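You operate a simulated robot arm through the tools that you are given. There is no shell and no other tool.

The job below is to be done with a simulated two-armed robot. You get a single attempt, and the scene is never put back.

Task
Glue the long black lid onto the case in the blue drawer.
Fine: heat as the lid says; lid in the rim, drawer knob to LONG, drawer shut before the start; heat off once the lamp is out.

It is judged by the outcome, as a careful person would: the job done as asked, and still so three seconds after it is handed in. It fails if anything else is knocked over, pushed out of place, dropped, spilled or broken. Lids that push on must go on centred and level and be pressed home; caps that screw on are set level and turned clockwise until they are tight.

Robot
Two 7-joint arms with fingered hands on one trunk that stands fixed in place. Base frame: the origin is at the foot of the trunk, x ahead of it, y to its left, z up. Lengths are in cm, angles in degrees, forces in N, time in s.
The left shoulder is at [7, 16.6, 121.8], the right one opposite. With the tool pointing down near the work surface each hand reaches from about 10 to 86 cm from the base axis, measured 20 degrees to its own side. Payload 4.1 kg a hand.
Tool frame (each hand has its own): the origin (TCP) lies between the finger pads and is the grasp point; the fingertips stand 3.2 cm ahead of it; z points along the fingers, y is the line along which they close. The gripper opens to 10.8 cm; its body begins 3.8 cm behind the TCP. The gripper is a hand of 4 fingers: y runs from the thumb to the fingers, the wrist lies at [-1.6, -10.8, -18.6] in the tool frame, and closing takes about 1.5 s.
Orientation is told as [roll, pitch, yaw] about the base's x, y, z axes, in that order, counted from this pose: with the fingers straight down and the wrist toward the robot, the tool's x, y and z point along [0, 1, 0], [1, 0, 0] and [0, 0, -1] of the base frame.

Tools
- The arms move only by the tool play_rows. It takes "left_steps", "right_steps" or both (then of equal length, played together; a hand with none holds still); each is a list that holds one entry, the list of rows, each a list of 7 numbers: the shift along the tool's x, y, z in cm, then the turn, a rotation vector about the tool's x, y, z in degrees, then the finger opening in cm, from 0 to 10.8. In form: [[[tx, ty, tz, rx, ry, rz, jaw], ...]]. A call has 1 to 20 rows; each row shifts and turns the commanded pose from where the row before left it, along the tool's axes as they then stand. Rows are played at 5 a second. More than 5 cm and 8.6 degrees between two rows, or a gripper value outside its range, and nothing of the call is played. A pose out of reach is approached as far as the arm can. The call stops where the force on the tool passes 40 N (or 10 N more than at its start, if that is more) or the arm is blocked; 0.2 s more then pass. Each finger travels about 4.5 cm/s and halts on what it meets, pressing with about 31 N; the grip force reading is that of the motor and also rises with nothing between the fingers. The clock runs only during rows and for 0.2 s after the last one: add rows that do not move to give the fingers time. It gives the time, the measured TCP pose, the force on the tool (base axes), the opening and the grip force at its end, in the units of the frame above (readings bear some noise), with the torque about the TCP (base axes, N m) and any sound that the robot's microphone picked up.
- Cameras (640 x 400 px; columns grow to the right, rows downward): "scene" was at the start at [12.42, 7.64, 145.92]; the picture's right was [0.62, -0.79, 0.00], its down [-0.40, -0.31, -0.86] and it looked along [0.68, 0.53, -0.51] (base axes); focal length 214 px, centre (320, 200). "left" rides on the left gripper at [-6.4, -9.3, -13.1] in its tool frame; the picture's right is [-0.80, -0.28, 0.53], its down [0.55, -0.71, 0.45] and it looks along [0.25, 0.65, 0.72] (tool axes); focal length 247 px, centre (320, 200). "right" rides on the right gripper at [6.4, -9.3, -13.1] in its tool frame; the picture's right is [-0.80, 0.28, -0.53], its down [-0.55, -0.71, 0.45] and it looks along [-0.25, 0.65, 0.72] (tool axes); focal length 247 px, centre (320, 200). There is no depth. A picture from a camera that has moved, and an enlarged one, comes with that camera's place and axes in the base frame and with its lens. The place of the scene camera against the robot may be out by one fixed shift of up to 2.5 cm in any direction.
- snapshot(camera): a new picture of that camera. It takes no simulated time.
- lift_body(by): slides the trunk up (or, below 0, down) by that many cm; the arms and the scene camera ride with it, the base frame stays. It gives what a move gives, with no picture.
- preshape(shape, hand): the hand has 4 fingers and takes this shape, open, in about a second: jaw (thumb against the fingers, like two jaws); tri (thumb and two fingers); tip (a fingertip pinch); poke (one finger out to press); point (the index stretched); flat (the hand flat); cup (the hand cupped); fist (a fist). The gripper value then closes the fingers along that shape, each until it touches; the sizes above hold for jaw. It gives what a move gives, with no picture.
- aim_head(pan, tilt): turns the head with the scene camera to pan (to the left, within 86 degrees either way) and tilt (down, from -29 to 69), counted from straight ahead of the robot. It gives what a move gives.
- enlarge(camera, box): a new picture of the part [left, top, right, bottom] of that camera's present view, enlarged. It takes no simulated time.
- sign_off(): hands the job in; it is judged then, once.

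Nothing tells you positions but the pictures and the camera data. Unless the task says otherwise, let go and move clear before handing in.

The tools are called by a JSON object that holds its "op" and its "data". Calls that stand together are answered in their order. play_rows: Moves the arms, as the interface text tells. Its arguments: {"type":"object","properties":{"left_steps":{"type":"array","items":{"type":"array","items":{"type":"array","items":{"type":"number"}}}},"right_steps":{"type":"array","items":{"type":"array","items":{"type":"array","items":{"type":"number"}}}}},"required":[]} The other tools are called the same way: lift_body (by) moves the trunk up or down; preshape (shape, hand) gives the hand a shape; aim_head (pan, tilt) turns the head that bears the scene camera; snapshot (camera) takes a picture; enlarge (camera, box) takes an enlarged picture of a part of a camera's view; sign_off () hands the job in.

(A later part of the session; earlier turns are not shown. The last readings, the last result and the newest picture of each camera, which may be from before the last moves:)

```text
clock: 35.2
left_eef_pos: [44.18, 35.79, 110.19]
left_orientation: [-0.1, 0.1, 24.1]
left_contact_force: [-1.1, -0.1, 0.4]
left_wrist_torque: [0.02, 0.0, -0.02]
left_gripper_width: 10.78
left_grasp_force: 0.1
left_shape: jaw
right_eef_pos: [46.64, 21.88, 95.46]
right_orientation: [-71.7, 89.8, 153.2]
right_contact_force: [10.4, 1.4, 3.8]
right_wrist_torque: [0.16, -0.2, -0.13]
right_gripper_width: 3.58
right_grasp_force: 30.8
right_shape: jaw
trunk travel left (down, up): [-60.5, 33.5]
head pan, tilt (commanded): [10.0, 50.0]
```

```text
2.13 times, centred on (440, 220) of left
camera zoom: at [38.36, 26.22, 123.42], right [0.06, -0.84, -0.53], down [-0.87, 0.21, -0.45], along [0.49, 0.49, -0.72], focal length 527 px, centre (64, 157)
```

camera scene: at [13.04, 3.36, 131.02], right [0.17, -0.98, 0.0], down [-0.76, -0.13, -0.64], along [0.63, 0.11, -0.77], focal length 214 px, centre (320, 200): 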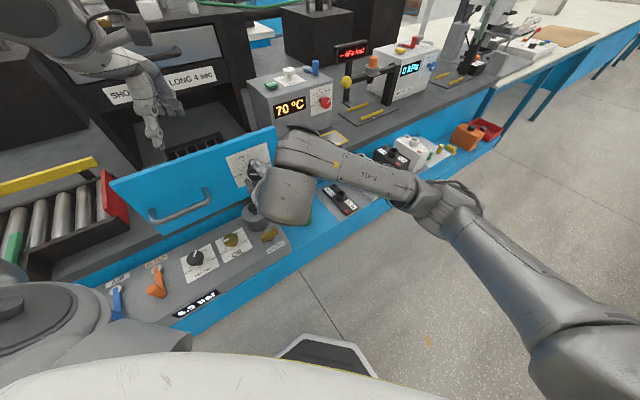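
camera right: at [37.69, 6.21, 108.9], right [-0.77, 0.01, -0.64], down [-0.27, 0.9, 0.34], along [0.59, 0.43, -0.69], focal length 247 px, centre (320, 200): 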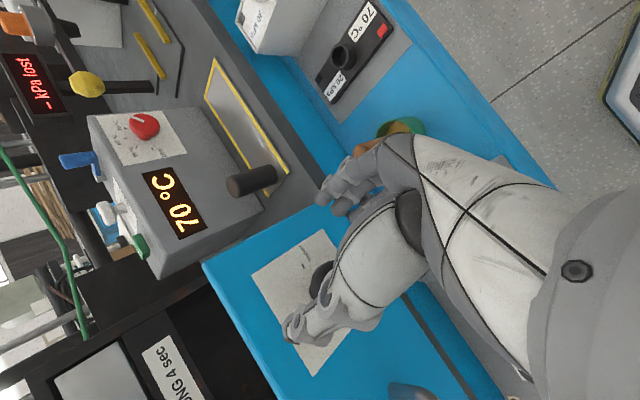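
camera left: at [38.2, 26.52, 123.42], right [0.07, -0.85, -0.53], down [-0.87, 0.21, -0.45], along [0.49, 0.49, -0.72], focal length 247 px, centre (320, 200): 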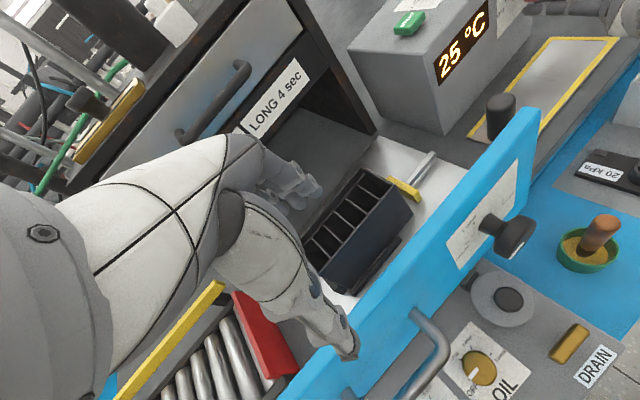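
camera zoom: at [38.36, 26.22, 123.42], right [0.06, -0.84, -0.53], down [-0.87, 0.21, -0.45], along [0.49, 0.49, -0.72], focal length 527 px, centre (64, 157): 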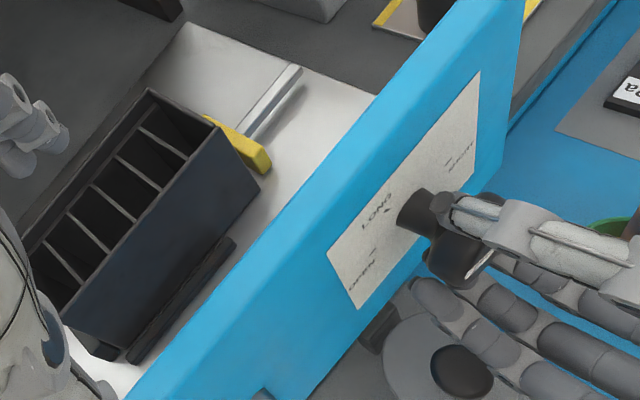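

Halfway with low force. I'll finish the remaining 30°.

{"op": "play_rows", "data": {"right_steps": [[[0, 0, 0, 0, 0, 7.5, 2.5], [0, 0, 0, 0, 0, 7.5, 2.5], [0, 0, 0, 0, 0, 7.5, 2.5], [0, 0, 0, 0, 0, 7.5, 2.5], [0, 0, 0, 0, 0, 0, 2.5], [0, 0, 0, 0, 0, 0, 2.5]]]}}

{"op": "enlarge", "data": {"camera": "right", "box": [200, 180, 440, 380]}}

{"op": "enlarge", "data": {"camera": "left", "box": [290, 130, 590, 310]}}

{"op": "enlarge", "data": {"camera": "scene", "box": [200, 120, 320, 220]}}

```text
clock: 36.6
left_eef_pos: [44.31, 35.79, 110.13]
left_orientation: [0.1, 0.1, 24.0]
left_contact_force: [0.5, -0.9, 0.9]
left_wrist_torque: [-0.04, 0.01, 0.01]
left_gripper_width: 10.74
left_grasp_force: 0.0
left_shape: jaw
right_eef_pos: [46.72, 21.83, 95.17]
right_orientation: [-89.8, 59.8, 135.0]
right_contact_force: [15.9, -5.5, -0.4]
right_wrist_torque: [0.09, -0.16, -0.36]
right_gripper_width: 3.52
right_grasp_force: 31.5
right_shape: jaw
trunk travel left (down, up): [-60.5, 33.5]
head pan, tilt (commanded): [10.0, 50.0]
```

```text
2.00 times, centred on (320, 280) of right
camera zoom: at [44.65, 5.23, 100.11], right [-0.96, 0.21, 0.16], down [0.23, 0.4, 0.89], along [0.13, 0.89, -0.44], focal length 494 px, centre (320, 40)
```

zoom: 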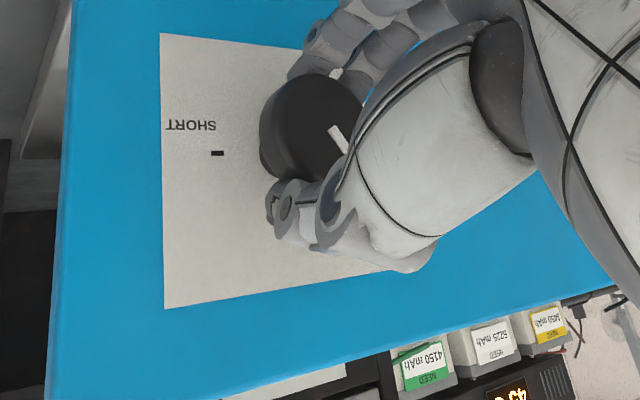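

```text
2.13 times, centred on (440, 220) of left
camera zoom: at [38.49, 26.16, 123.39], right [0.06, -0.84, -0.53], down [-0.87, 0.22, -0.45], along [0.49, 0.49, -0.72], focal length 527 px, centre (64, 157)
```

zoom: 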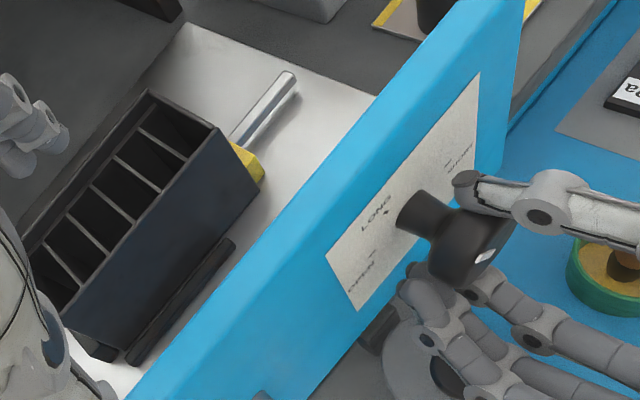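

```text
4.00 times, centred on (260, 170) of scene
camera zoom: at [13.18, 3.3, 131.0], right [0.17, -0.98, 0.0], down [-0.76, -0.13, -0.64], along [0.63, 0.11, -0.77], focal length 858 px, centre (560, 320)
```

zoom: 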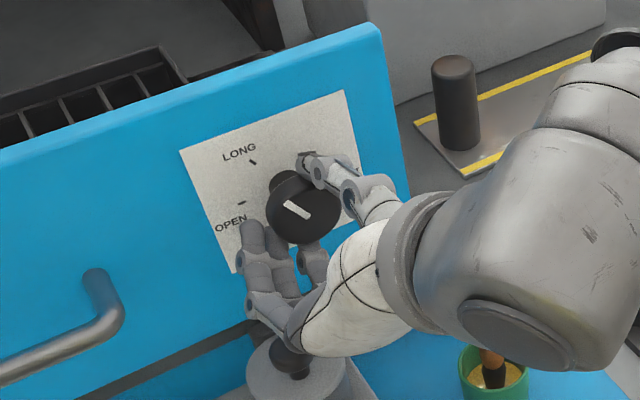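

The clamp has closed on the case and the pointer is near LONG. I'll release and back off a little to read the pointer properly.

{"op": "play_rows", "data": {"right_steps": [[[0, 0, 0, 0, 0, 0, 4.5], [0, 0, 0, 0, 0, 0, 6.5], [0, 0, 0, 0, 0, 0, 9], [0, 0, 0, 0, 0, 0, 9], [0, 0, 0, 0, 0, 0, 9], [0, 0, -2, 0, 0, 0, 9], [0, 0, -2.5, 0, 0, 0, 9], [0, 0, 0, 0, 0, 0, 9]]]}}

{"op": "enlarge", "data": {"camera": "right", "box": [200, 180, 440, 380]}}

{"op": "enlarge", "data": {"camera": "scene", "box": [200, 120, 320, 220]}}

{"op": "snapshot", "data": {"camera": "left"}}

```text
clock: 38.4
left_eef_pos: [43.85, 35.99, 110.19]
left_orientation: [0.0, 0.0, 24.0]
left_contact_force: [0.3, -0.7, 0.2]
left_wrist_torque: [0.06, -0.03, 0.01]
left_gripper_width: 10.78
left_grasp_force: 0.0
left_shape: jaw
right_eef_pos: [43.3, 18.54, 95.17]
right_orientation: [-89.9, 59.9, 135.0]
right_contact_force: [-0.7, 0.4, -0.3]
right_wrist_torque: [0.0, -0.04, 0.01]
right_gripper_width: 8.98
right_grasp_force: 0.0
right_shape: jaw
trunk travel left (down, up): [-60.5, 33.5]
head pan, tilt (commanded): [10.0, 50.0]
```

```text
2.00 times, centred on (320, 280) of right
camera zoom: at [41.27, 2.13, 100.07], right [-0.96, 0.21, 0.16], down [0.23, 0.4, 0.89], along [0.13, 0.89, -0.44], focal length 494 px, centre (320, 40)
```

zoom: 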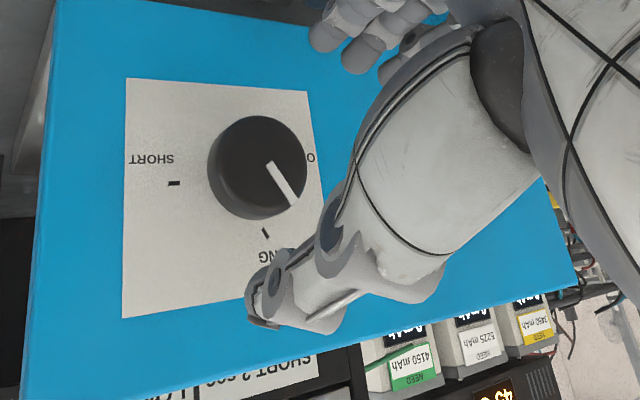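

```text
4.00 times, centred on (260, 170) of scene
camera zoom: at [12.95, 3.42, 131.03], right [0.17, -0.98, 0.0], down [-0.75, -0.13, -0.64], along [0.63, 0.11, -0.77], focal length 858 px, centre (560, 320)
```

zoom: 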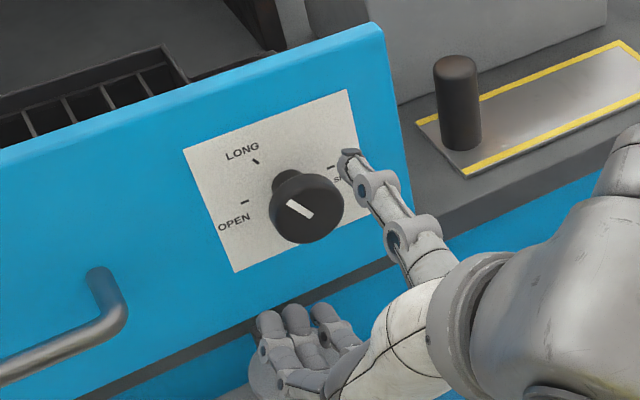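

```text
taken
camera left: at [38.27, 26.28, 123.44], right [0.07, -0.84, -0.53], down [-0.87, 0.21, -0.45], along [0.49, 0.49, -0.72], focal length 247 px, centre (320, 200)
```

left: 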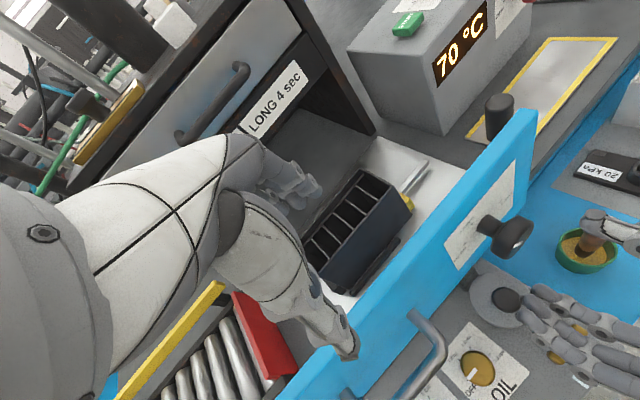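

The pointer computes to exactly 120°, on the LONG tick, and the clamp holds the case. Next I'll park the right hand well out of the way, since the left hand will fetch the lid.

{"op": "play_rows", "data": {"right_steps": [[[0, 0, -4, 0, 0, 0, 9], [0, 0, -4, 0, 0, 0, 9], [2.44, -2.85, -2.08, 0, 0, 0, 9], [2.44, -2.85, -2.08, 0, 0, 0, 9], [2.44, -2.85, -2.08, 0, 0, 0, 9], [2.44, -2.85, -2.08, 0, 0, 0, 9], [2.44, -2.85, -2.08, 0, 0, 0, 9], [2.44, -2.85, -2.08, 0, 0, 0, 9], [2.44, -2.85, -2.08, 0, 0, 0, 9], [2.44, -2.85, -2.08, 0, 0, 0, 9], [2.44, -2.85, -2.08, 0, 0, 0, 9], [2.44, -2.85, -2.08, 0, 0, 0, 9], [2.44, -2.85, -2.08, 0, 0, 0, 9], [2.44, -2.85, -2.08, 0, 0, 0, 9]]], "left_steps": [[[0, 0, -2, 0, 0, 0, 10.8], [0, 0, -2, 0, 0, 0, 10.8], [0, 0, -2, 0, 0, 0, 10.8], [0, 0, 0, 0, 0, 0, 10.8], [0, 0, 0, 0, 0, 0, 10.8], [0, 0, 0, 0, 0, 0, 10.8], [0, 0, 0, 0, 0, 0, 10.8], [0, 0, 0, 0, 0, 0, 10.8], [0, 0, 0, 0, 0, 0, 10.8], [0, 0, 0, 0, 0, 0, 10.8], [0, 0, 0, 0, 0, 0, 10.8], [0, 0, 0, 0, 0, 0, 10.8], [0, 0, 0, 0, 0, 0, 10.8], [0, 0, 0, 0, 0, 0, 10.8]]]}}

{"op": "snapshot", "data": {"camera": "scene"}}

```text
clock: 41.4
left_eef_pos: [44.04, 35.76, 116.18]
left_orientation: [0.0, -0.1, 24.0]
left_contact_force: [0.0, 0.1, -0.1]
left_wrist_torque: [0.0, 0.02, -0.01]
left_gripper_width: 10.76
left_grasp_force: 0.0
left_shape: jaw
right_eef_pos: [49.9, -35.16, 110.39]
right_orientation: [-90.1, 59.9, 134.8]
right_contact_force: [-0.5, 0.1, 0.0]
right_wrist_torque: [-0.02, 0.0, 0.0]
right_gripper_width: 8.97
right_grasp_force: 0.0
right_shape: jaw
trunk travel left (down, up): [-60.5, 33.5]
head pan, tilt (commanded): [10.0, 50.0]
```

```text
taken
camera scene: at [12.89, 3.3, 131.03], right [0.17, -0.98, 0.0], down [-0.75, -0.13, -0.64], along [0.63, 0.11, -0.77], focal length 214 px, centre (320, 200)
```

scene: 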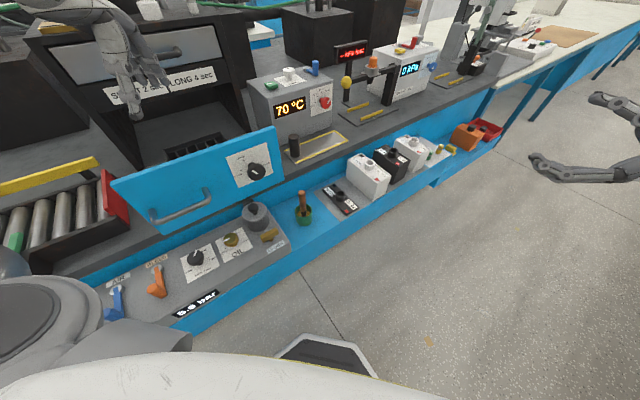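

The right arm is parked. Now the left hand goes over the lid, high first, then yawed to 45° so its fingers close along the lid's length.

{"op": "play_rows", "data": {"left_steps": [[[-4.68, 0.43, 0, 0, 0, 0, 10.8], [-4.68, 0.43, 0, 0, 0, 0, 10.8], [-4.68, 0.43, 0, 0, 0, 0, 10.8], [-4.68, 0.43, 0, 0, 0, 0, 10.8], [-4.68, 0.43, 0, 0, 0, 0, 10.8], [-4.68, 0.43, 0, 0, 0, 0, 10.8], [-4.68, 0.43, 0, 0, 0, 0, 10.8], [-4.68, 0.43, 0, 0, 0, 0, 10.8], [0, 0, 0, 0, 0, -7, 10.8], [0, 0, 0, 0, 0, -7, 10.8], [0, 0, 0, 0, 0, -7, 10.8], [0, 0, 4, 0, 0, 0, 10.8], [0, 0, 4, 0, 0, 0, 10.8], [0, 0, 4, 0, 0, 0, 10.8], [0, 0, 4, 0, 0, 0, 10.8], [0, 0, 0, 0, 0, 0, 10.8]]]}}

{"op": "snapshot", "data": {"camera": "left"}}

{"op": "snapshot", "data": {"camera": "scene"}}

```text
clock: 44.8
left_eef_pos: [62.23, 2.87, 100.2]
left_orientation: [0.0, 0.0, 45.0]
left_contact_force: [-0.2, 0.1, 0.9]
left_wrist_torque: [0.01, -0.01, 0.04]
left_gripper_width: 10.76
left_grasp_force: 0.0
left_shape: jaw
right_eef_pos: [49.74, -35.11, 110.16]
right_orientation: [-90.1, 60.0, 134.8]
right_contact_force: [0.1, -0.6, -0.6]
right_wrist_torque: [0.01, -0.02, 0.0]
right_gripper_width: 8.98
right_grasp_force: 0.0
right_shape: jaw
trunk travel left (down, up): [-60.5, 33.5]
head pan, tilt (commanded): [10.0, 50.0]
```

```text
taken
camera left: at [60.34, -8.1, 113.47], right [0.36, -0.76, -0.53], down [-0.89, -0.11, -0.45], along [0.28, 0.64, -0.72], focal length 247 px, centre (320, 200)
```

left: 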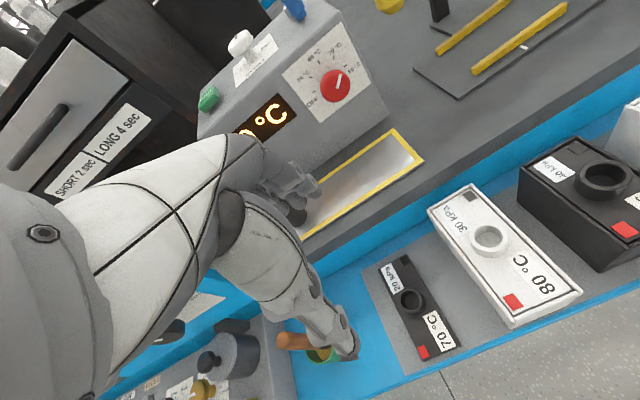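

```text
taken
camera scene: at [12.85, 3.34, 131.04], right [0.17, -0.98, 0.0], down [-0.75, -0.13, -0.64], along [0.63, 0.11, -0.77], focal length 214 px, centre (320, 200)
```

scene: 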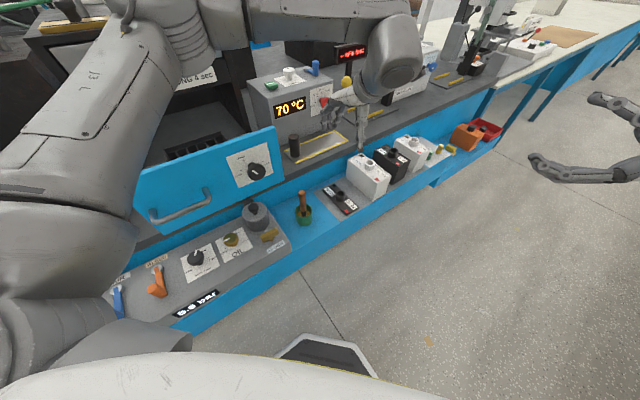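

I can see the lid below. I'll zoom in to measure the tube and the lid.

{"op": "enlarge", "data": {"camera": "left", "box": [360, 240, 480, 370]}}

{"op": "enlarge", "data": {"camera": "scene", "box": [290, 160, 400, 240]}}

```text
3.08 times, centred on (420, 305) of left
camera zoom: at [60.34, -8.1, 113.47], right [0.36, -0.76, -0.53], down [-0.89, -0.11, -0.45], along [0.28, 0.64, -0.72], focal length 760 px, centre (12, -123)
```

zoom: 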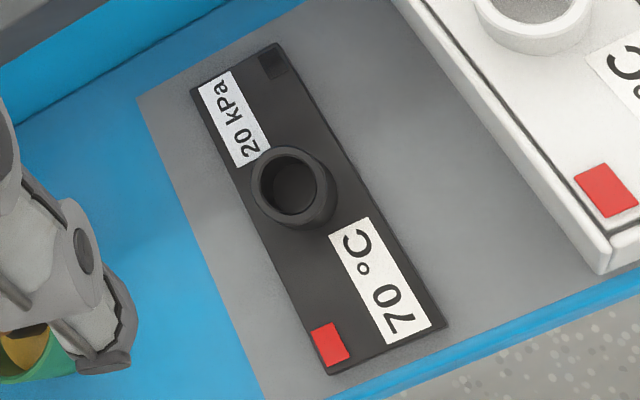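

```text
5.00 times, centred on (345, 200) of scene
camera zoom: at [12.85, 3.34, 131.04], right [0.17, -0.98, 0.0], down [-0.75, -0.13, -0.64], along [0.63, 0.11, -0.77], focal length 1072 px, centre (195, 200)
```

zoom: 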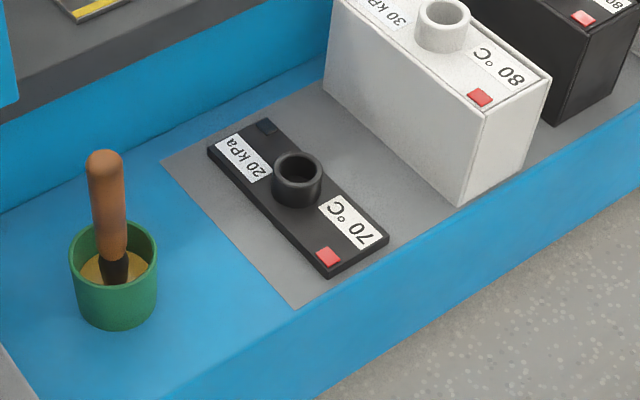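

The lid spans about 13.7 × 5.3 cm, centred near s=46.05, w=42.1. I'll lower and take a second look for depth.

{"op": "play_rows", "data": {"left_steps": [[[-0.1, 0, 3.5, 0, 0, 0, 8], [0, 0, 3.5, 0, 0, 0, 8], [0, 0, 3.5, 0, 0, 0, 8], [0, 0, 3.5, 0, 0, 0, 8], [0, 0, 0, 0, 0, 0, 8]]]}}

{"op": "snapshot", "data": {"camera": "left"}}

{"op": "enlarge", "data": {"camera": "left", "box": [330, 170, 490, 350]}}

{"op": "enlarge", "data": {"camera": "scene", "box": [290, 100, 430, 240]}}

```text
clock: 46.0
left_eef_pos: [62.32, 3.13, 86.35]
left_orientation: [-0.1, 0.1, 44.9]
left_contact_force: [-0.3, 0.9, -0.3]
left_wrist_torque: [0.04, -0.01, 0.0]
left_gripper_width: 8.04
left_grasp_force: 0.1
left_shape: jaw
right_eef_pos: [49.74, -35.06, 110.28]
right_orientation: [-90.0, 59.9, 134.8]
right_contact_force: [0.9, -0.3, -0.2]
right_wrist_torque: [-0.01, 0.0, 0.01]
right_gripper_width: 8.97
right_grasp_force: 0.0
right_shape: jaw
trunk travel left (down, up): [-60.5, 33.5]
head pan, tilt (commanded): [10.0, 50.0]
```

```text
taken
camera left: at [60.5, -7.89, 99.48], right [0.36, -0.76, -0.53], down [-0.89, -0.11, -0.45], along [0.28, 0.64, -0.72], focal length 247 px, centre (320, 200)
```

left: 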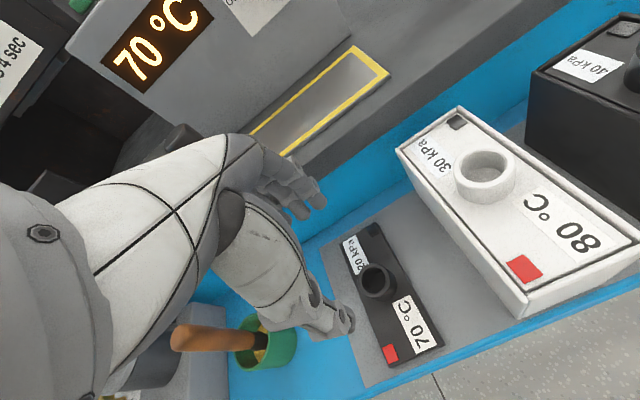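

```text
2.22 times, centred on (410, 260) of left
camera zoom: at [60.5, -7.89, 99.48], right [0.36, -0.76, -0.53], down [-0.89, -0.11, -0.45], along [0.28, 0.64, -0.72], focal length 549 px, centre (120, 67)
```

zoom: 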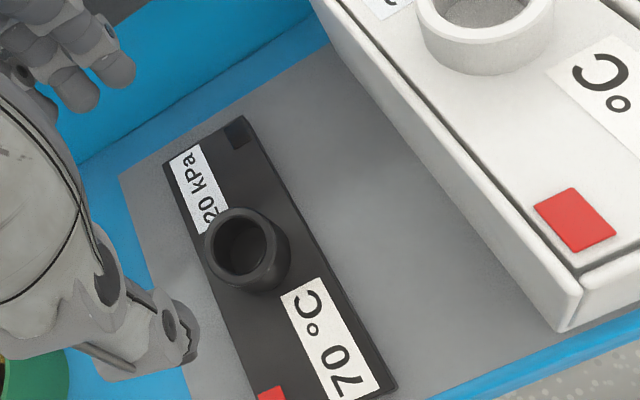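

```text
2.86 times, centred on (360, 170) of scene
camera zoom: at [12.86, 3.35, 131.04], right [0.17, -0.98, 0.0], down [-0.75, -0.13, -0.64], along [0.63, 0.11, -0.77], focal length 613 px, centre (206, 286)
```

zoom: 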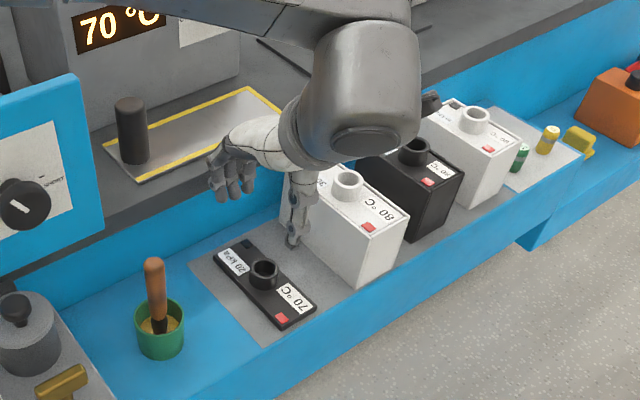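

Depth resolves to lid top z≈73.2 and tube top ≈75.7, with the tube centre at s=45.9, w=42.25. I'll descend so the fingertips straddle the tube just above the lid.

{"op": "play_rows", "data": {"left_steps": [[[-0.33, -0.3, 3, 0, 0, 0, 8], [0, 0, 3, 0, 0, 0, 8], [0, 0, 2, 0, 0, 0, 8], [0, 0, 1, 0, 0, 0, 8], [0, 0, 0.3, 0, 0, 0, 8], [0, 0, 0, 0, 0, 0, 8]]]}}

{"op": "snapshot", "data": {"camera": "left"}}

{"op": "enlarge", "data": {"camera": "scene", "box": [290, 130, 410, 240]}}

{"op": "snapshot", "data": {"camera": "right"}}

```text
clock: 47.4
left_eef_pos: [62.46, 2.49, 77.1]
left_orientation: [0.1, 0.0, 45.1]
left_contact_force: [-0.9, -0.5, -0.3]
left_wrist_torque: [0.01, -0.03, 0.01]
left_gripper_width: 8.04
left_grasp_force: 0.0
left_shape: jaw
right_eef_pos: [49.8, -35.12, 110.26]
right_orientation: [-90.1, 59.9, 134.9]
right_contact_force: [0.9, 0.7, 0.4]
right_wrist_torque: [0.0, 0.01, -0.02]
right_gripper_width: 8.98
right_grasp_force: 0.1
right_shape: jaw
trunk travel left (down, up): [-60.5, 33.5]
head pan, tilt (commanded): [10.0, 50.0]
```

```text
taken
camera left: at [60.5, -8.62, 90.16], right [0.36, -0.76, -0.53], down [-0.89, -0.11, -0.45], along [0.28, 0.64, -0.72], focal length 247 px, centre (320, 200)
```

left: 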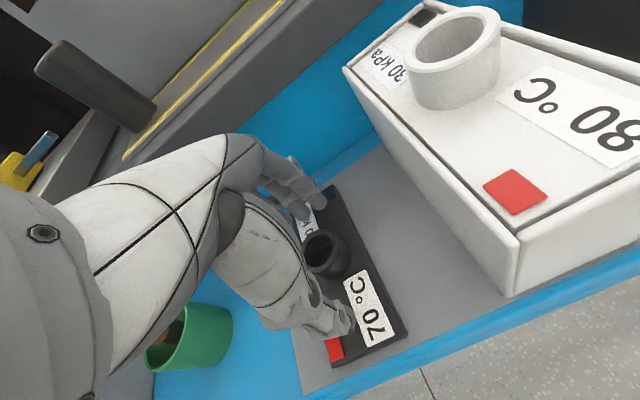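

```text
3.64 times, centred on (350, 185) of scene
camera zoom: at [12.92, 3.35, 131.03], right [0.17, -0.98, 0.0], down [-0.75, -0.13, -0.64], along [0.63, 0.11, -0.77], focal length 780 px, centre (211, 254)
```

zoom: 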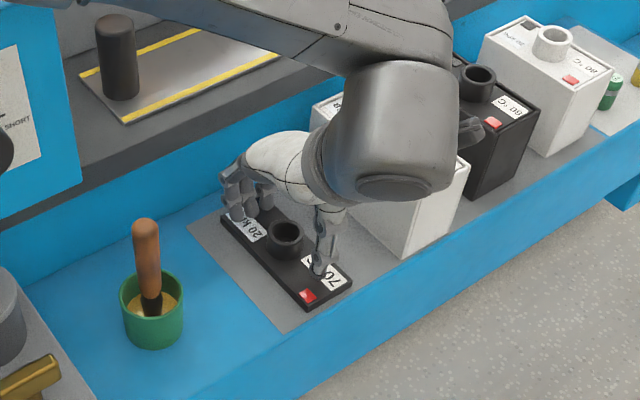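

```text
taken
camera right: at [47.76, -51.59, 115.1], right [-0.96, 0.21, 0.16], down [0.23, 0.4, 0.89], along [0.13, 0.89, -0.44], focal length 247 px, centre (320, 200)
```

right: 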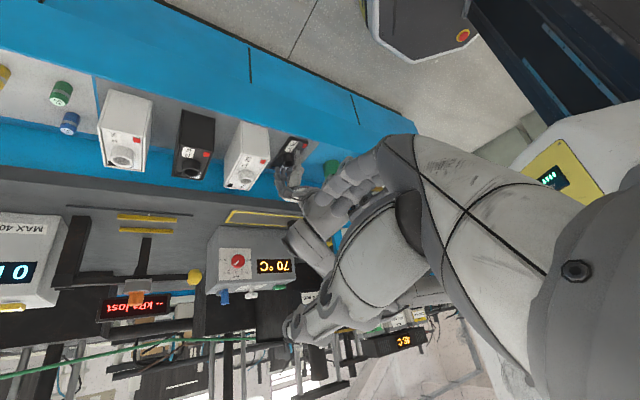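

{"op": "enlarge", "data": {"camera": "left", "box": [240, 160, 440, 370]}}

```text
1.90 times, centred on (340, 265) of left
camera zoom: at [60.5, -8.62, 90.16], right [0.36, -0.76, -0.53], down [-0.89, -0.11, -0.45], along [0.28, 0.64, -0.72], focal length 470 px, centre (282, 76)
```

zoom: 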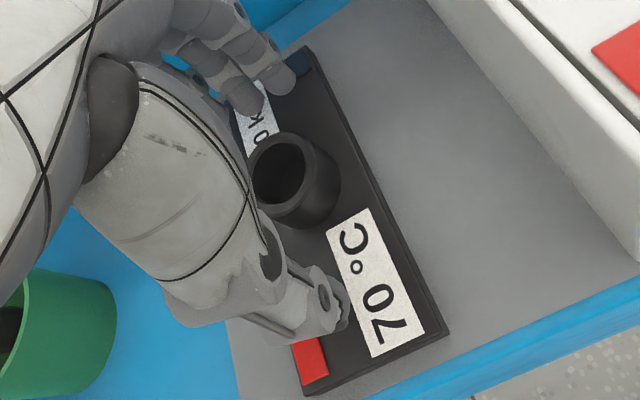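

The fingers straddle the tube evenly. Closing on it.

{"op": "play_rows", "data": {"left_steps": [[[0, -0.15, 0.2, 0, 0, 0, 6], [0, 0, 0, 0, 0, 0, 4], [0, 0, 0, 0, 0, 0, 2], [0, 0, 0, 0, 0, 0, 2], [0, 0, 0, 0, 0, 0, 2], [0, 0, 0, 0, 0, 0, 2], [0, 0, 0, 0, 0, 0, 2]]]}}

{"op": "enlarge", "data": {"camera": "left", "box": [240, 160, 440, 370]}}

{"op": "enlarge", "data": {"camera": "scene", "box": [290, 150, 390, 240]}}

```text
clock: 49.0
left_eef_pos: [62.3, 2.35, 76.78]
left_orientation: [0.0, 0.1, 45.0]
left_contact_force: [0.5, -0.1, 2.1]
left_wrist_torque: [0.07, -0.02, 0.01]
left_gripper_width: 2.89
left_grasp_force: 30.7
left_shape: jaw
right_eef_pos: [49.85, -35.08, 110.27]
right_orientation: [-90.0, 59.9, 134.9]
right_contact_force: [-0.5, -0.2, 0.6]
right_wrist_torque: [0.0, 0.03, -0.03]
right_gripper_width: 8.98
right_grasp_force: 0.0
right_shape: jaw
trunk travel left (down, up): [-60.5, 33.5]
head pan, tilt (commanded): [10.0, 50.0]
```

```text
1.90 times, centred on (340, 265) of left
camera zoom: at [60.37, -8.7, 89.94], right [0.36, -0.76, -0.53], down [-0.89, -0.11, -0.45], along [0.28, 0.64, -0.72], focal length 470 px, centre (282, 76)
```

zoom: 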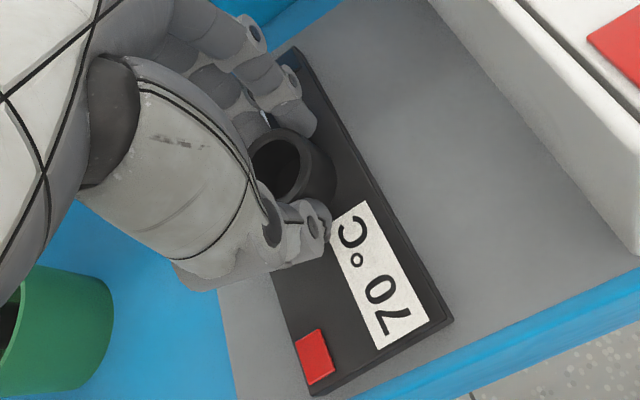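

```text
4.44 times, centred on (340, 195) of scene
camera zoom: at [12.91, 3.35, 131.03], right [0.17, -0.98, 0.0], down [-0.75, -0.13, -0.64], along [0.63, 0.11, -0.77], focal length 953 px, centre (231, 222)
```

zoom: 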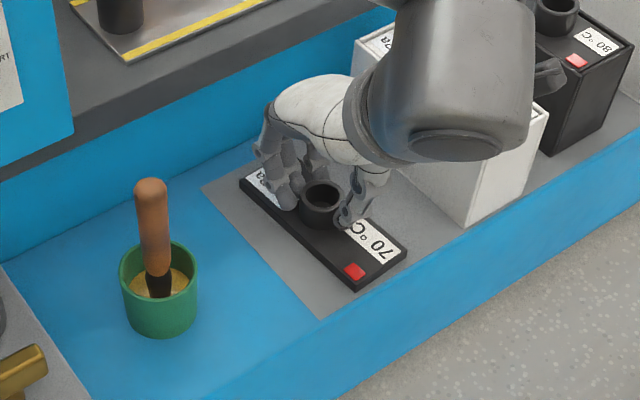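

The tube is gripped at 2.9 cm. I'll lift slightly and check that the lid hangs level.

{"op": "play_rows", "data": {"left_steps": [[[0, 0, -0.5, 0, 0, 0, 2], [0, 0, -1, 0, 0, 0, 2], [0, 0, -2, 0, 0, 0, 2], [0, 0, -2, 0, 0, 0, 2], [0, 0, 0, 0, 0, 0, 2]]]}}

{"op": "enlarge", "data": {"camera": "left", "box": [240, 160, 440, 370]}}

{"op": "enlarge", "data": {"camera": "scene", "box": [290, 130, 390, 220]}}

```text
clock: 50.2
left_eef_pos: [62.28, 2.39, 82.33]
left_orientation: [0.1, 0.0, 45.0]
left_contact_force: [-0.1, 0.1, 0.1]
left_wrist_torque: [-0.02, -0.01, 0.01]
left_gripper_width: 2.87
left_grasp_force: 30.7
left_shape: jaw
right_eef_pos: [49.75, -35.18, 110.19]
right_orientation: [-90.0, 60.0, 135.0]
right_contact_force: [-0.1, 1.4, 0.0]
right_wrist_torque: [0.02, -0.01, 0.03]
right_gripper_width: 8.95
right_grasp_force: 0.1
right_shape: jaw
trunk travel left (down, up): [-60.5, 33.5]
head pan, tilt (commanded): [10.0, 50.0]
```

```text
1.90 times, centred on (340, 265) of left
camera zoom: at [60.33, -8.67, 95.48], right [0.36, -0.76, -0.53], down [-0.89, -0.11, -0.45], along [0.28, 0.64, -0.72], focal length 470 px, centre (282, 76)
```

zoom: 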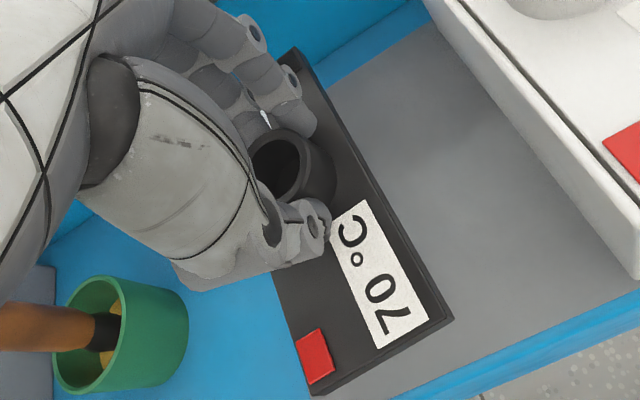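

```text
4.44 times, centred on (340, 175) of scene
camera zoom: at [12.95, 3.34, 131.02], right [0.17, -0.98, 0.0], down [-0.75, -0.13, -0.64], along [0.63, 0.11, -0.77], focal length 953 px, centre (231, 311)
```

zoom: 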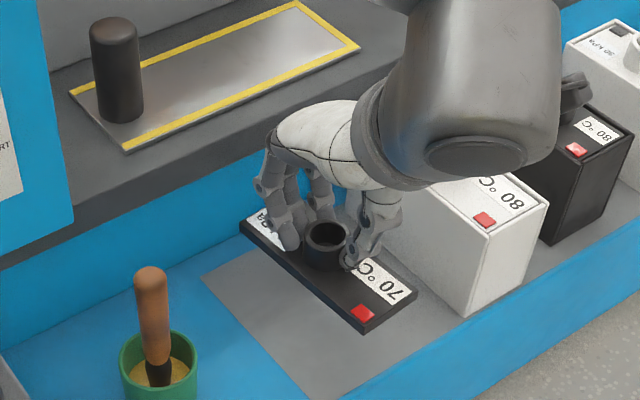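

The lid hangs level and stays fixed in the grip. I'll lift it above the drawer panel's height and rotate it 90° clockwise so the text will read upright from the robot's side.

{"op": "play_rows", "data": {"left_steps": [[[0, 0, -4, 0, 0, 0, 2], [0, 0, -4.3, 0, 0, 0, 2], [0, 0, -4.3, 0, 0, 0, 2], [0, 0, -4.3, 0, 0, 0, 2], [0, 0, -4.3, 0, 0, 0, 2], [0, 0, -4.3, 0, 0, 0, 2], [0, 0, -4.3, 0, 0, 0, 2], [0, 0, 0, 0, 0, 8, 2], [0, 0, 0, 0, 0, 8, 2], [0, 0, 0, 0, 0, 8, 2], [0, 0, 0, 0, 0, 8, 2], [0, 0, 0, 0, 0, 8, 2], [0, 0, 0, 0, 0, 8, 2], [0, 0, 0, 0, 0, 8, 2], [0, 0, 0, 0, 0, 8, 2], [0, 0, 0, 0, 0, 8, 2], [0, 0, 0, 0, 0, 8, 2], [0, 0, 0, 0, 0, 8, 2], [0, 0, 0, 0, 0, 2, 2], [0, 0, 0, 0, 0, 0, 2]]]}}

{"op": "snapshot", "data": {"camera": "left"}}

{"op": "snapshot", "data": {"camera": "scene"}}

```text
clock: 54.4
left_eef_pos: [62.38, 2.37, 112.04]
left_orientation: [0.0, 0.0, -45.1]
left_contact_force: [-0.5, 0.6, -0.8]
left_wrist_torque: [-0.03, -0.01, 0.01]
left_gripper_width: 2.85
left_grasp_force: 30.9
left_shape: jaw
right_eef_pos: [49.91, -35.05, 110.22]
right_orientation: [-89.8, 60.0, 135.0]
right_contact_force: [-0.4, 0.1, 0.1]
right_wrist_torque: [0.0, -0.01, 0.02]
right_gripper_width: 8.99
right_grasp_force: 0.0
right_shape: jaw
trunk travel left (down, up): [-60.5, 33.5]
head pan, tilt (commanded): [10.0, 50.0]
```

```text
taken
camera left: at [51.35, 4.44, 125.28], right [-0.76, -0.36, -0.53], down [-0.11, 0.89, -0.45], along [0.63, -0.28, -0.72], focal length 247 px, centre (320, 200)
```

left: 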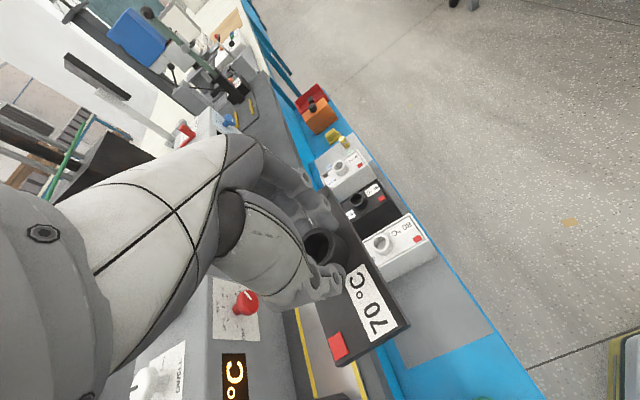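

```text
taken
camera scene: at [12.93, 3.36, 131.03], right [0.17, -0.98, 0.0], down [-0.75, -0.13, -0.64], along [0.63, 0.11, -0.77], focal length 214 px, centre (320, 200)
```

scene: 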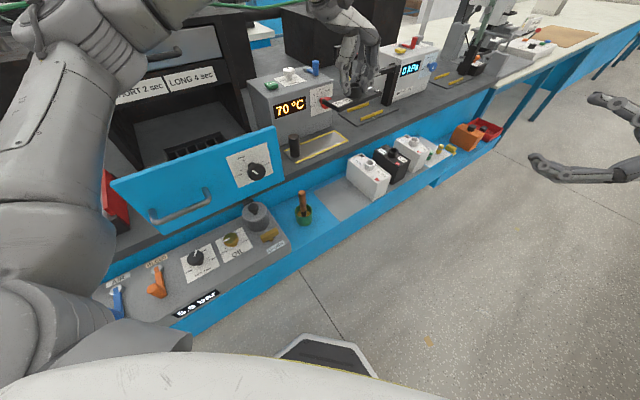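

The lid is turned and level. Now I'll carry it over the case at a safe height above the panel (bottom of lid about 3 cm clear).

{"op": "play_rows", "data": {"left_steps": [[[2.26, -3.74, -0.2, 0, 0, 0, 2], [2.26, -3.74, -0.1, 0, 0, 0, 2], [2.26, -3.74, 0, 0, 0, 0, 2], [2.26, -3.74, 0, 0, 0, 0, 2], [2.26, -3.74, 0, 0, 0, 0, 2], [2.26, -3.74, 0, 0, 0, 0, 2], [2.26, -3.74, 0, 0, 0, 0, 2], [2.26, -3.74, 0, 0, 0, 0, 2], [2.26, -3.74, 0, 0, 0, 0, 2], [0, 0, 0, 0, 0, 0, 2]]]}}

{"op": "snapshot", "data": {"camera": "left"}}

{"op": "snapshot", "data": {"camera": "scene"}}

```text
clock: 56.6
left_eef_pos: [58.47, 15.85, 112.56]
left_orientation: [-0.6, 0.3, -44.2]
left_contact_force: [0.1, 0.6, -1.5]
left_wrist_torque: [-0.04, -0.01, 0.01]
left_gripper_width: 2.87
left_grasp_force: 30.8
left_shape: jaw
left hand out of reach, approached as far as the arm can: row 3, 4, 5, 6, 7, 8, 9
right_eef_pos: [49.86, -35.04, 110.22]
right_orientation: [-90.0, 59.9, 134.9]
right_contact_force: [0.7, -0.5, -0.8]
right_wrist_torque: [-0.01, 0.01, 0.02]
right_gripper_width: 8.98
right_grasp_force: 0.0
right_shape: jaw
trunk travel left (down, up): [-60.5, 33.5]
head pan, tilt (commanded): [10.0, 50.0]
```

```text
taken
camera left: at [47.47, 17.81, 125.9], right [-0.76, -0.38, -0.52], down [-0.13, 0.88, -0.45], along [0.63, -0.28, -0.72], focal length 247 px, centre (320, 200)
```

left: 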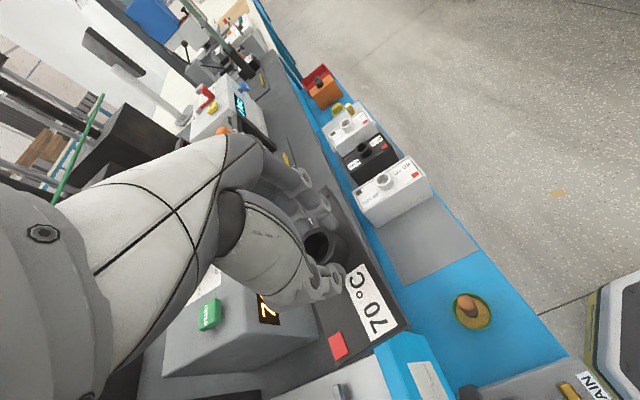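

```text
taken
camera scene: at [12.92, 3.34, 131.03], right [0.17, -0.98, 0.0], down [-0.75, -0.13, -0.64], along [0.63, 0.11, -0.77], focal length 214 px, centre (320, 200)
```

scene: 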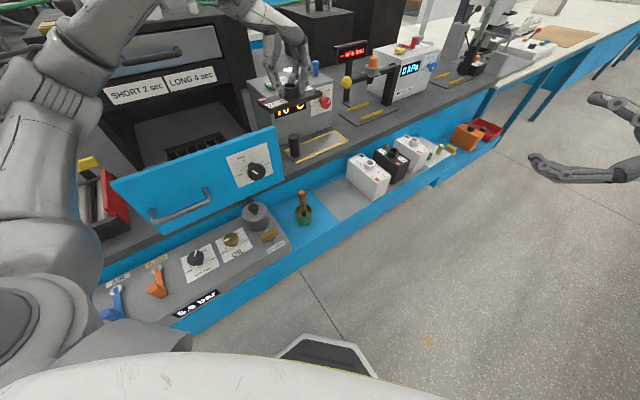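

The left wrist can't hold that yaw over the drawer, so I'll set the lid back on its mat turned differently and regrasp it with a yaw that works there. First I'll go back above the mat and straighten the hand.

{"op": "play_rows", "data": {"left_steps": [[[-2.27, 4.0, 0, 0, 0, 0, 2], [-2.27, 4.0, 0, 0, 0, 0, 2], [-2.27, 4.0, 0, 0, 0, 0, 2], [0, 0, 0, 0, 0, -7.4, 2], [0, 0, 0, 0, 0, -7.4, 2], [0, 0, 0, 0, 0, -7.4, 2], [0, 0, 0, 0, 0, -7.4, 2], [0, 0, 0, 0, 0, -7.4, 2], [0, 0, 0, 0, 0, -7.2, 2], [0, 0, 4, 0, 0, 0, 2], [0, 0, 4, 0, 0, 0, 2], [0, 0, 4, 0, 0, 0, 2], [0, 0, 4, 0, 0, 0, 2], [0, 0, 0, 0, 0, 0, 2]]]}}

{"op": "snapshot", "data": {"camera": "left"}}

{"op": "snapshot", "data": {"camera": "scene"}}

```text
clock: 59.6
left_eef_pos: [61.91, 2.49, 96.7]
left_orientation: [0.0, 0.0, -0.8]
left_contact_force: [-0.6, 0.8, -0.1]
left_wrist_torque: [-0.02, 0.0, -0.02]
left_gripper_width: 2.84
left_grasp_force: 31.3
left_shape: jaw
right_eef_pos: [49.85, -35.1, 110.31]
right_orientation: [-90.0, 59.9, 134.9]
right_contact_force: [0.7, -0.1, 0.0]
right_wrist_torque: [0.0, 0.0, 0.02]
right_gripper_width: 8.95
right_grasp_force: 0.1
right_shape: jaw
trunk travel left (down, up): [-60.5, 33.5]
head pan, tilt (commanded): [10.0, 50.0]
```

```text
taken
camera left: at [52.58, -3.79, 109.95], right [-0.29, -0.79, -0.53], down [-0.7, 0.56, -0.45], along [0.65, 0.24, -0.72], focal length 247 px, centre (320, 200)
```

left: 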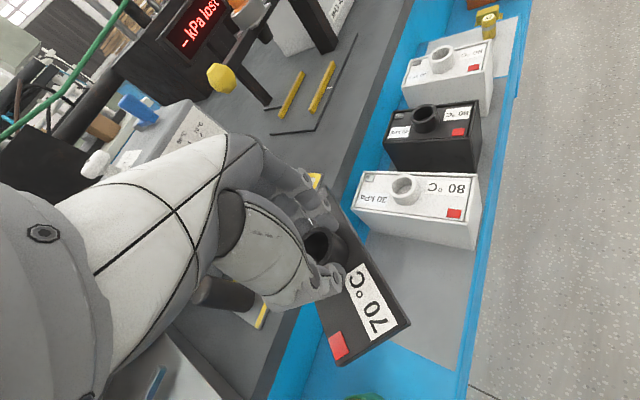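

```text
taken
camera scene: at [12.86, 3.33, 131.04], right [0.17, -0.98, 0.0], down [-0.75, -0.13, -0.64], along [0.63, 0.11, -0.77], focal length 214 px, centre (320, 200)
```

scene: 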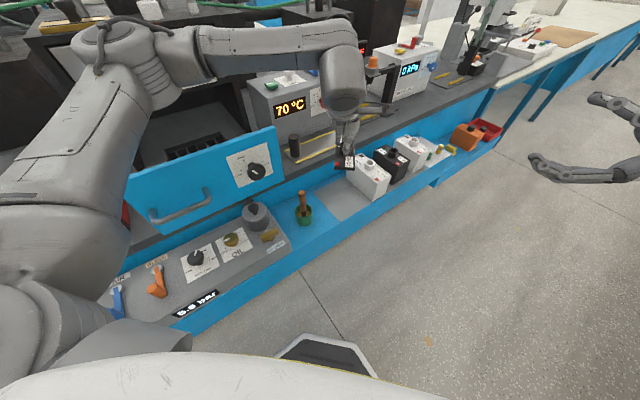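

The lid sits between the pot and the white box with room to spare. Lowering it to the mat.

{"op": "play_rows", "data": {"left_steps": [[[0, 0, 4, 0, 0, 0, 2], [0, 0, 4, 0, 0, 0, 2], [0, 0, 4, 0, 0, 0, 2], [0, 0, 4, 0, 0, 0, 2], [0, 0, 2, 0, 0, 0, 2], [0, 0, 0.7, 0, 0, 0, 2], [0, 0, 0.4, 0, 0, 0, 2], [0, 0, 0.3, 0, 0, 0, 2], [0, 0, 0.3, 0, 0, 0, 2], [0, 0, 0, 0, 0, 0, 2]]]}}

{"op": "snapshot", "data": {"camera": "left"}}

{"op": "enlarge", "data": {"camera": "scene", "box": [290, 130, 410, 240]}}

```text
clock: 61.8
left_eef_pos: [61.49, 1.91, 78.68]
left_orientation: [-0.1, -1.6, -1.0]
left_contact_force: [0.0, 0.3, -1.0]
left_wrist_torque: [0.01, -0.01, 0.04]
left_gripper_width: 2.85
left_grasp_force: 30.9
left_shape: jaw
right_eef_pos: [48.53, -35.45, 110.69]
right_orientation: [-91.4, 60.3, 133.6]
right_contact_force: [0.1, -0.9, -0.4]
right_wrist_torque: [0.0, -0.01, 0.0]
right_gripper_width: 8.95
right_grasp_force: 0.0
right_shape: jaw
trunk travel left (down, up): [-60.5, 33.5]
head pan, tilt (commanded): [10.0, 50.0]
```

```text
taken
camera left: at [51.87, -4.34, 91.66], right [-0.28, -0.79, -0.54], down [-0.68, 0.56, -0.47], along [0.67, 0.24, -0.7], focal length 247 px, centre (320, 200)
```

left: 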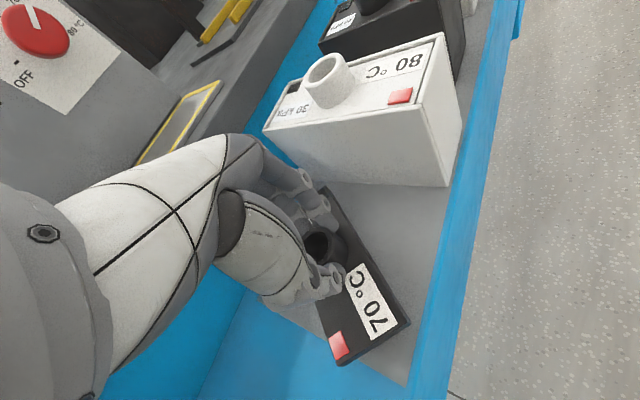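

```text
3.64 times, centred on (350, 185) of scene
camera zoom: at [11.37, 2.82, 131.24], right [0.17, -0.98, 0.0], down [-0.75, -0.13, -0.65], along [0.64, 0.12, -0.76], focal length 780 px, centre (211, 254)
```

zoom: 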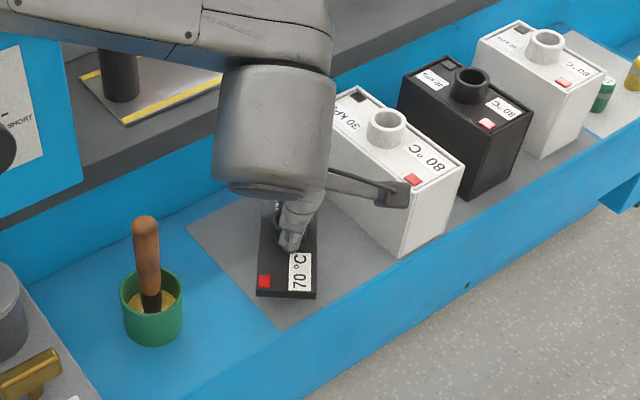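

Something is blocking: the trunk has been pushed back about 1.5 cm while the hand reads no force, so an arm link (likely the forearm on the drawer panel) is touching. I'll back off upwards right away and look.

{"op": "play_rows", "data": {"left_steps": [[[0, 0, -2, 0, 0, 0, 2], [0, 0, -2, 0, 0, 0, 2], [0, 0, -2, 0, 0, 0, 2], [0, 0, 0, 0, 0, 0, 2]]]}}

{"op": "snapshot", "data": {"camera": "scene"}}

{"op": "aim_head", "data": {"pan": 35, "tilt": 45}}

{"op": "snapshot", "data": {"camera": "scene"}}

```text
clock: 62.8
left_eef_pos: [62.14, 2.58, 82.8]
left_orientation: [0.0, 0.1, -0.7]
left_contact_force: [0.7, 0.2, -0.5]
left_wrist_torque: [0.0, 0.02, 0.0]
left_gripper_width: 2.85
left_grasp_force: 30.8
left_shape: jaw
right_eef_pos: [49.99, -35.02, 110.07]
right_orientation: [-89.9, 59.9, 135.0]
right_contact_force: [-1.0, 0.0, -0.5]
right_wrist_torque: [0.01, 0.02, 0.05]
right_gripper_width: 8.97
right_grasp_force: 0.0
right_shape: jaw
trunk travel left (down, up): [-60.5, 33.5]
head pan, tilt (commanded): [10.0, 50.0]
```

```text
taken
camera scene: at [13.03, 3.37, 131.0], right [0.17, -0.98, 0.0], down [-0.76, -0.13, -0.64], along [0.63, 0.11, -0.77], focal length 214 px, centre (320, 200)
```

scene: 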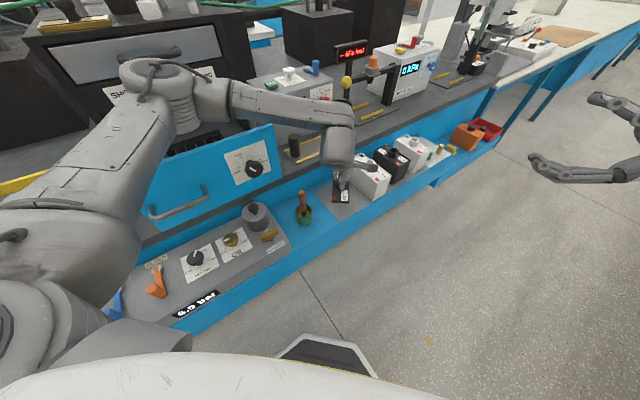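

```text
clock: 63.7
left_eef_pos: [62.03, 2.6, 82.96]
left_orientation: [-0.1, 0.0, -0.8]
left_contact_force: [-0.3, -0.4, -0.8]
left_wrist_torque: [-0.02, 0.03, -0.01]
left_gripper_width: 2.84
left_grasp_force: 30.7
left_shape: jaw
right_eef_pos: [49.9, -35.04, 110.2]
right_orientation: [-89.9, 59.9, 135.1]
right_contact_force: [-0.7, -0.5, 0.2]
right_wrist_torque: [0.01, -0.01, 0.0]
right_gripper_width: 9.0
right_grasp_force: 0.1
right_shape: jaw
trunk travel left (down, up): [-60.5, 33.5]
head pan, tilt (commanded): [35.0, 45.0]
```

```text
taken
camera scene: at [12.02, 6.68, 131.72], right [0.57, -0.82, 0.0], down [-0.58, -0.41, -0.71], along [0.58, 0.41, -0.71], focal length 214 px, centre (320, 200)
```

scene: 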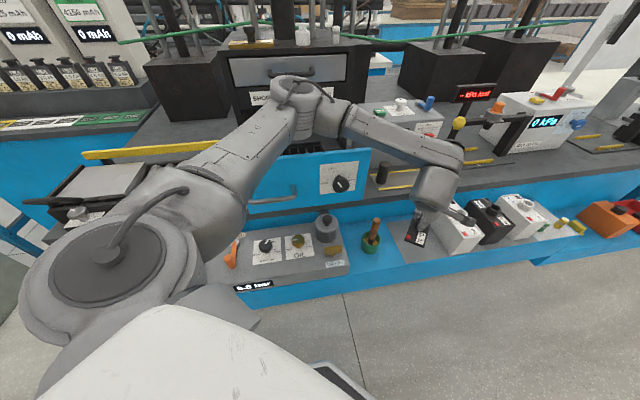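

Backed off, the trunk returned to normal. The left elbow hangs low over the drawer in this posture. I'll check that nothing was displaced, then raise the trunk for clearance.

{"op": "enlarge", "data": {"camera": "scene", "box": [220, 70, 440, 220]}}

{"op": "lift_body", "data": {"by": 14}}

{"op": "snapshot", "data": {"camera": "scene"}}

{"op": "enlarge", "data": {"camera": "scene", "box": [220, 110, 420, 260]}}

```text
2.67 times, centred on (330, 145) of scene
camera zoom: at [12.02, 6.68, 131.72], right [0.57, -0.82, 0.0], down [-0.58, -0.41, -0.71], along [0.58, 0.41, -0.71], focal length 572 px, centre (293, 347)
```

zoom: 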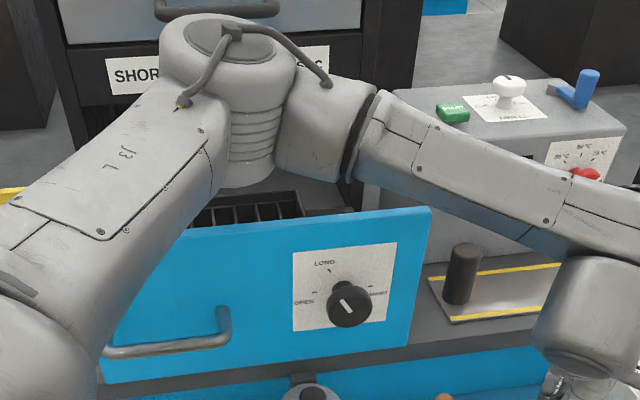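

```text
clock: 65.4
left_eef_pos: [61.93, 2.5, 96.91]
left_orientation: [-0.1, 0.0, -0.8]
left_contact_force: [0.1, 0.3, -0.7]
left_wrist_torque: [-0.01, -0.01, 0.01]
left_gripper_width: 2.83
left_grasp_force: 31.4
left_shape: jaw
right_eef_pos: [49.9, -35.11, 124.23]
right_orientation: [-89.9, 59.9, 135.0]
right_contact_force: [-0.4, 0.5, 0.2]
right_wrist_torque: [-0.02, -0.01, 0.01]
right_gripper_width: 8.97
right_grasp_force: 0.0
right_shape: jaw
trunk travel left (down, up): [-74.5, 19.5]
head pan, tilt (commanded): [35.0, 45.0]
```

```text
taken
camera scene: at [12.03, 6.67, 145.71], right [0.57, -0.82, 0.0], down [-0.58, -0.41, -0.71], along [0.58, 0.41, -0.71], focal length 214 px, centre (320, 200)
```

scene: 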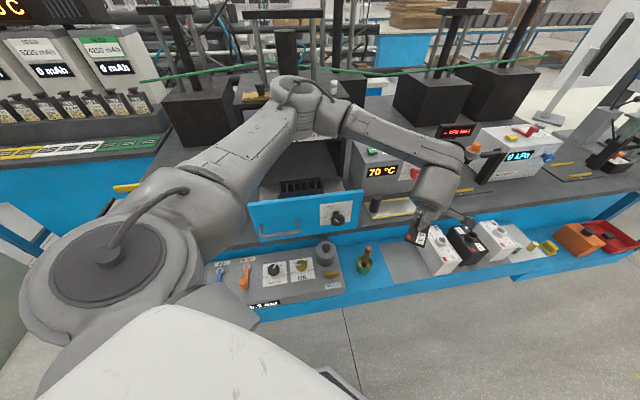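

```text
2.67 times, centred on (320, 185) of scene
camera zoom: at [12.03, 6.67, 145.71], right [0.57, -0.82, 0.0], down [-0.58, -0.41, -0.71], along [0.58, 0.41, -0.71], focal length 572 px, centre (320, 240)
```

zoom: 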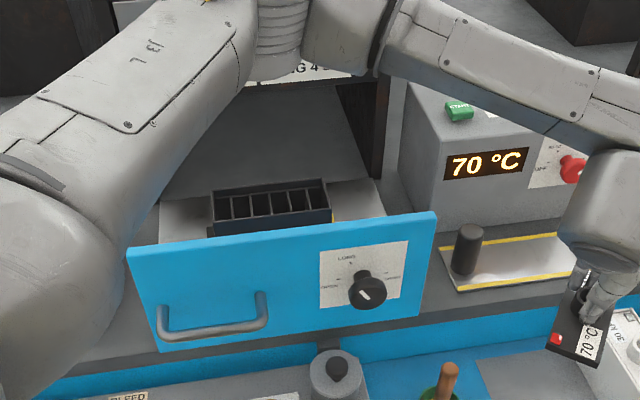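

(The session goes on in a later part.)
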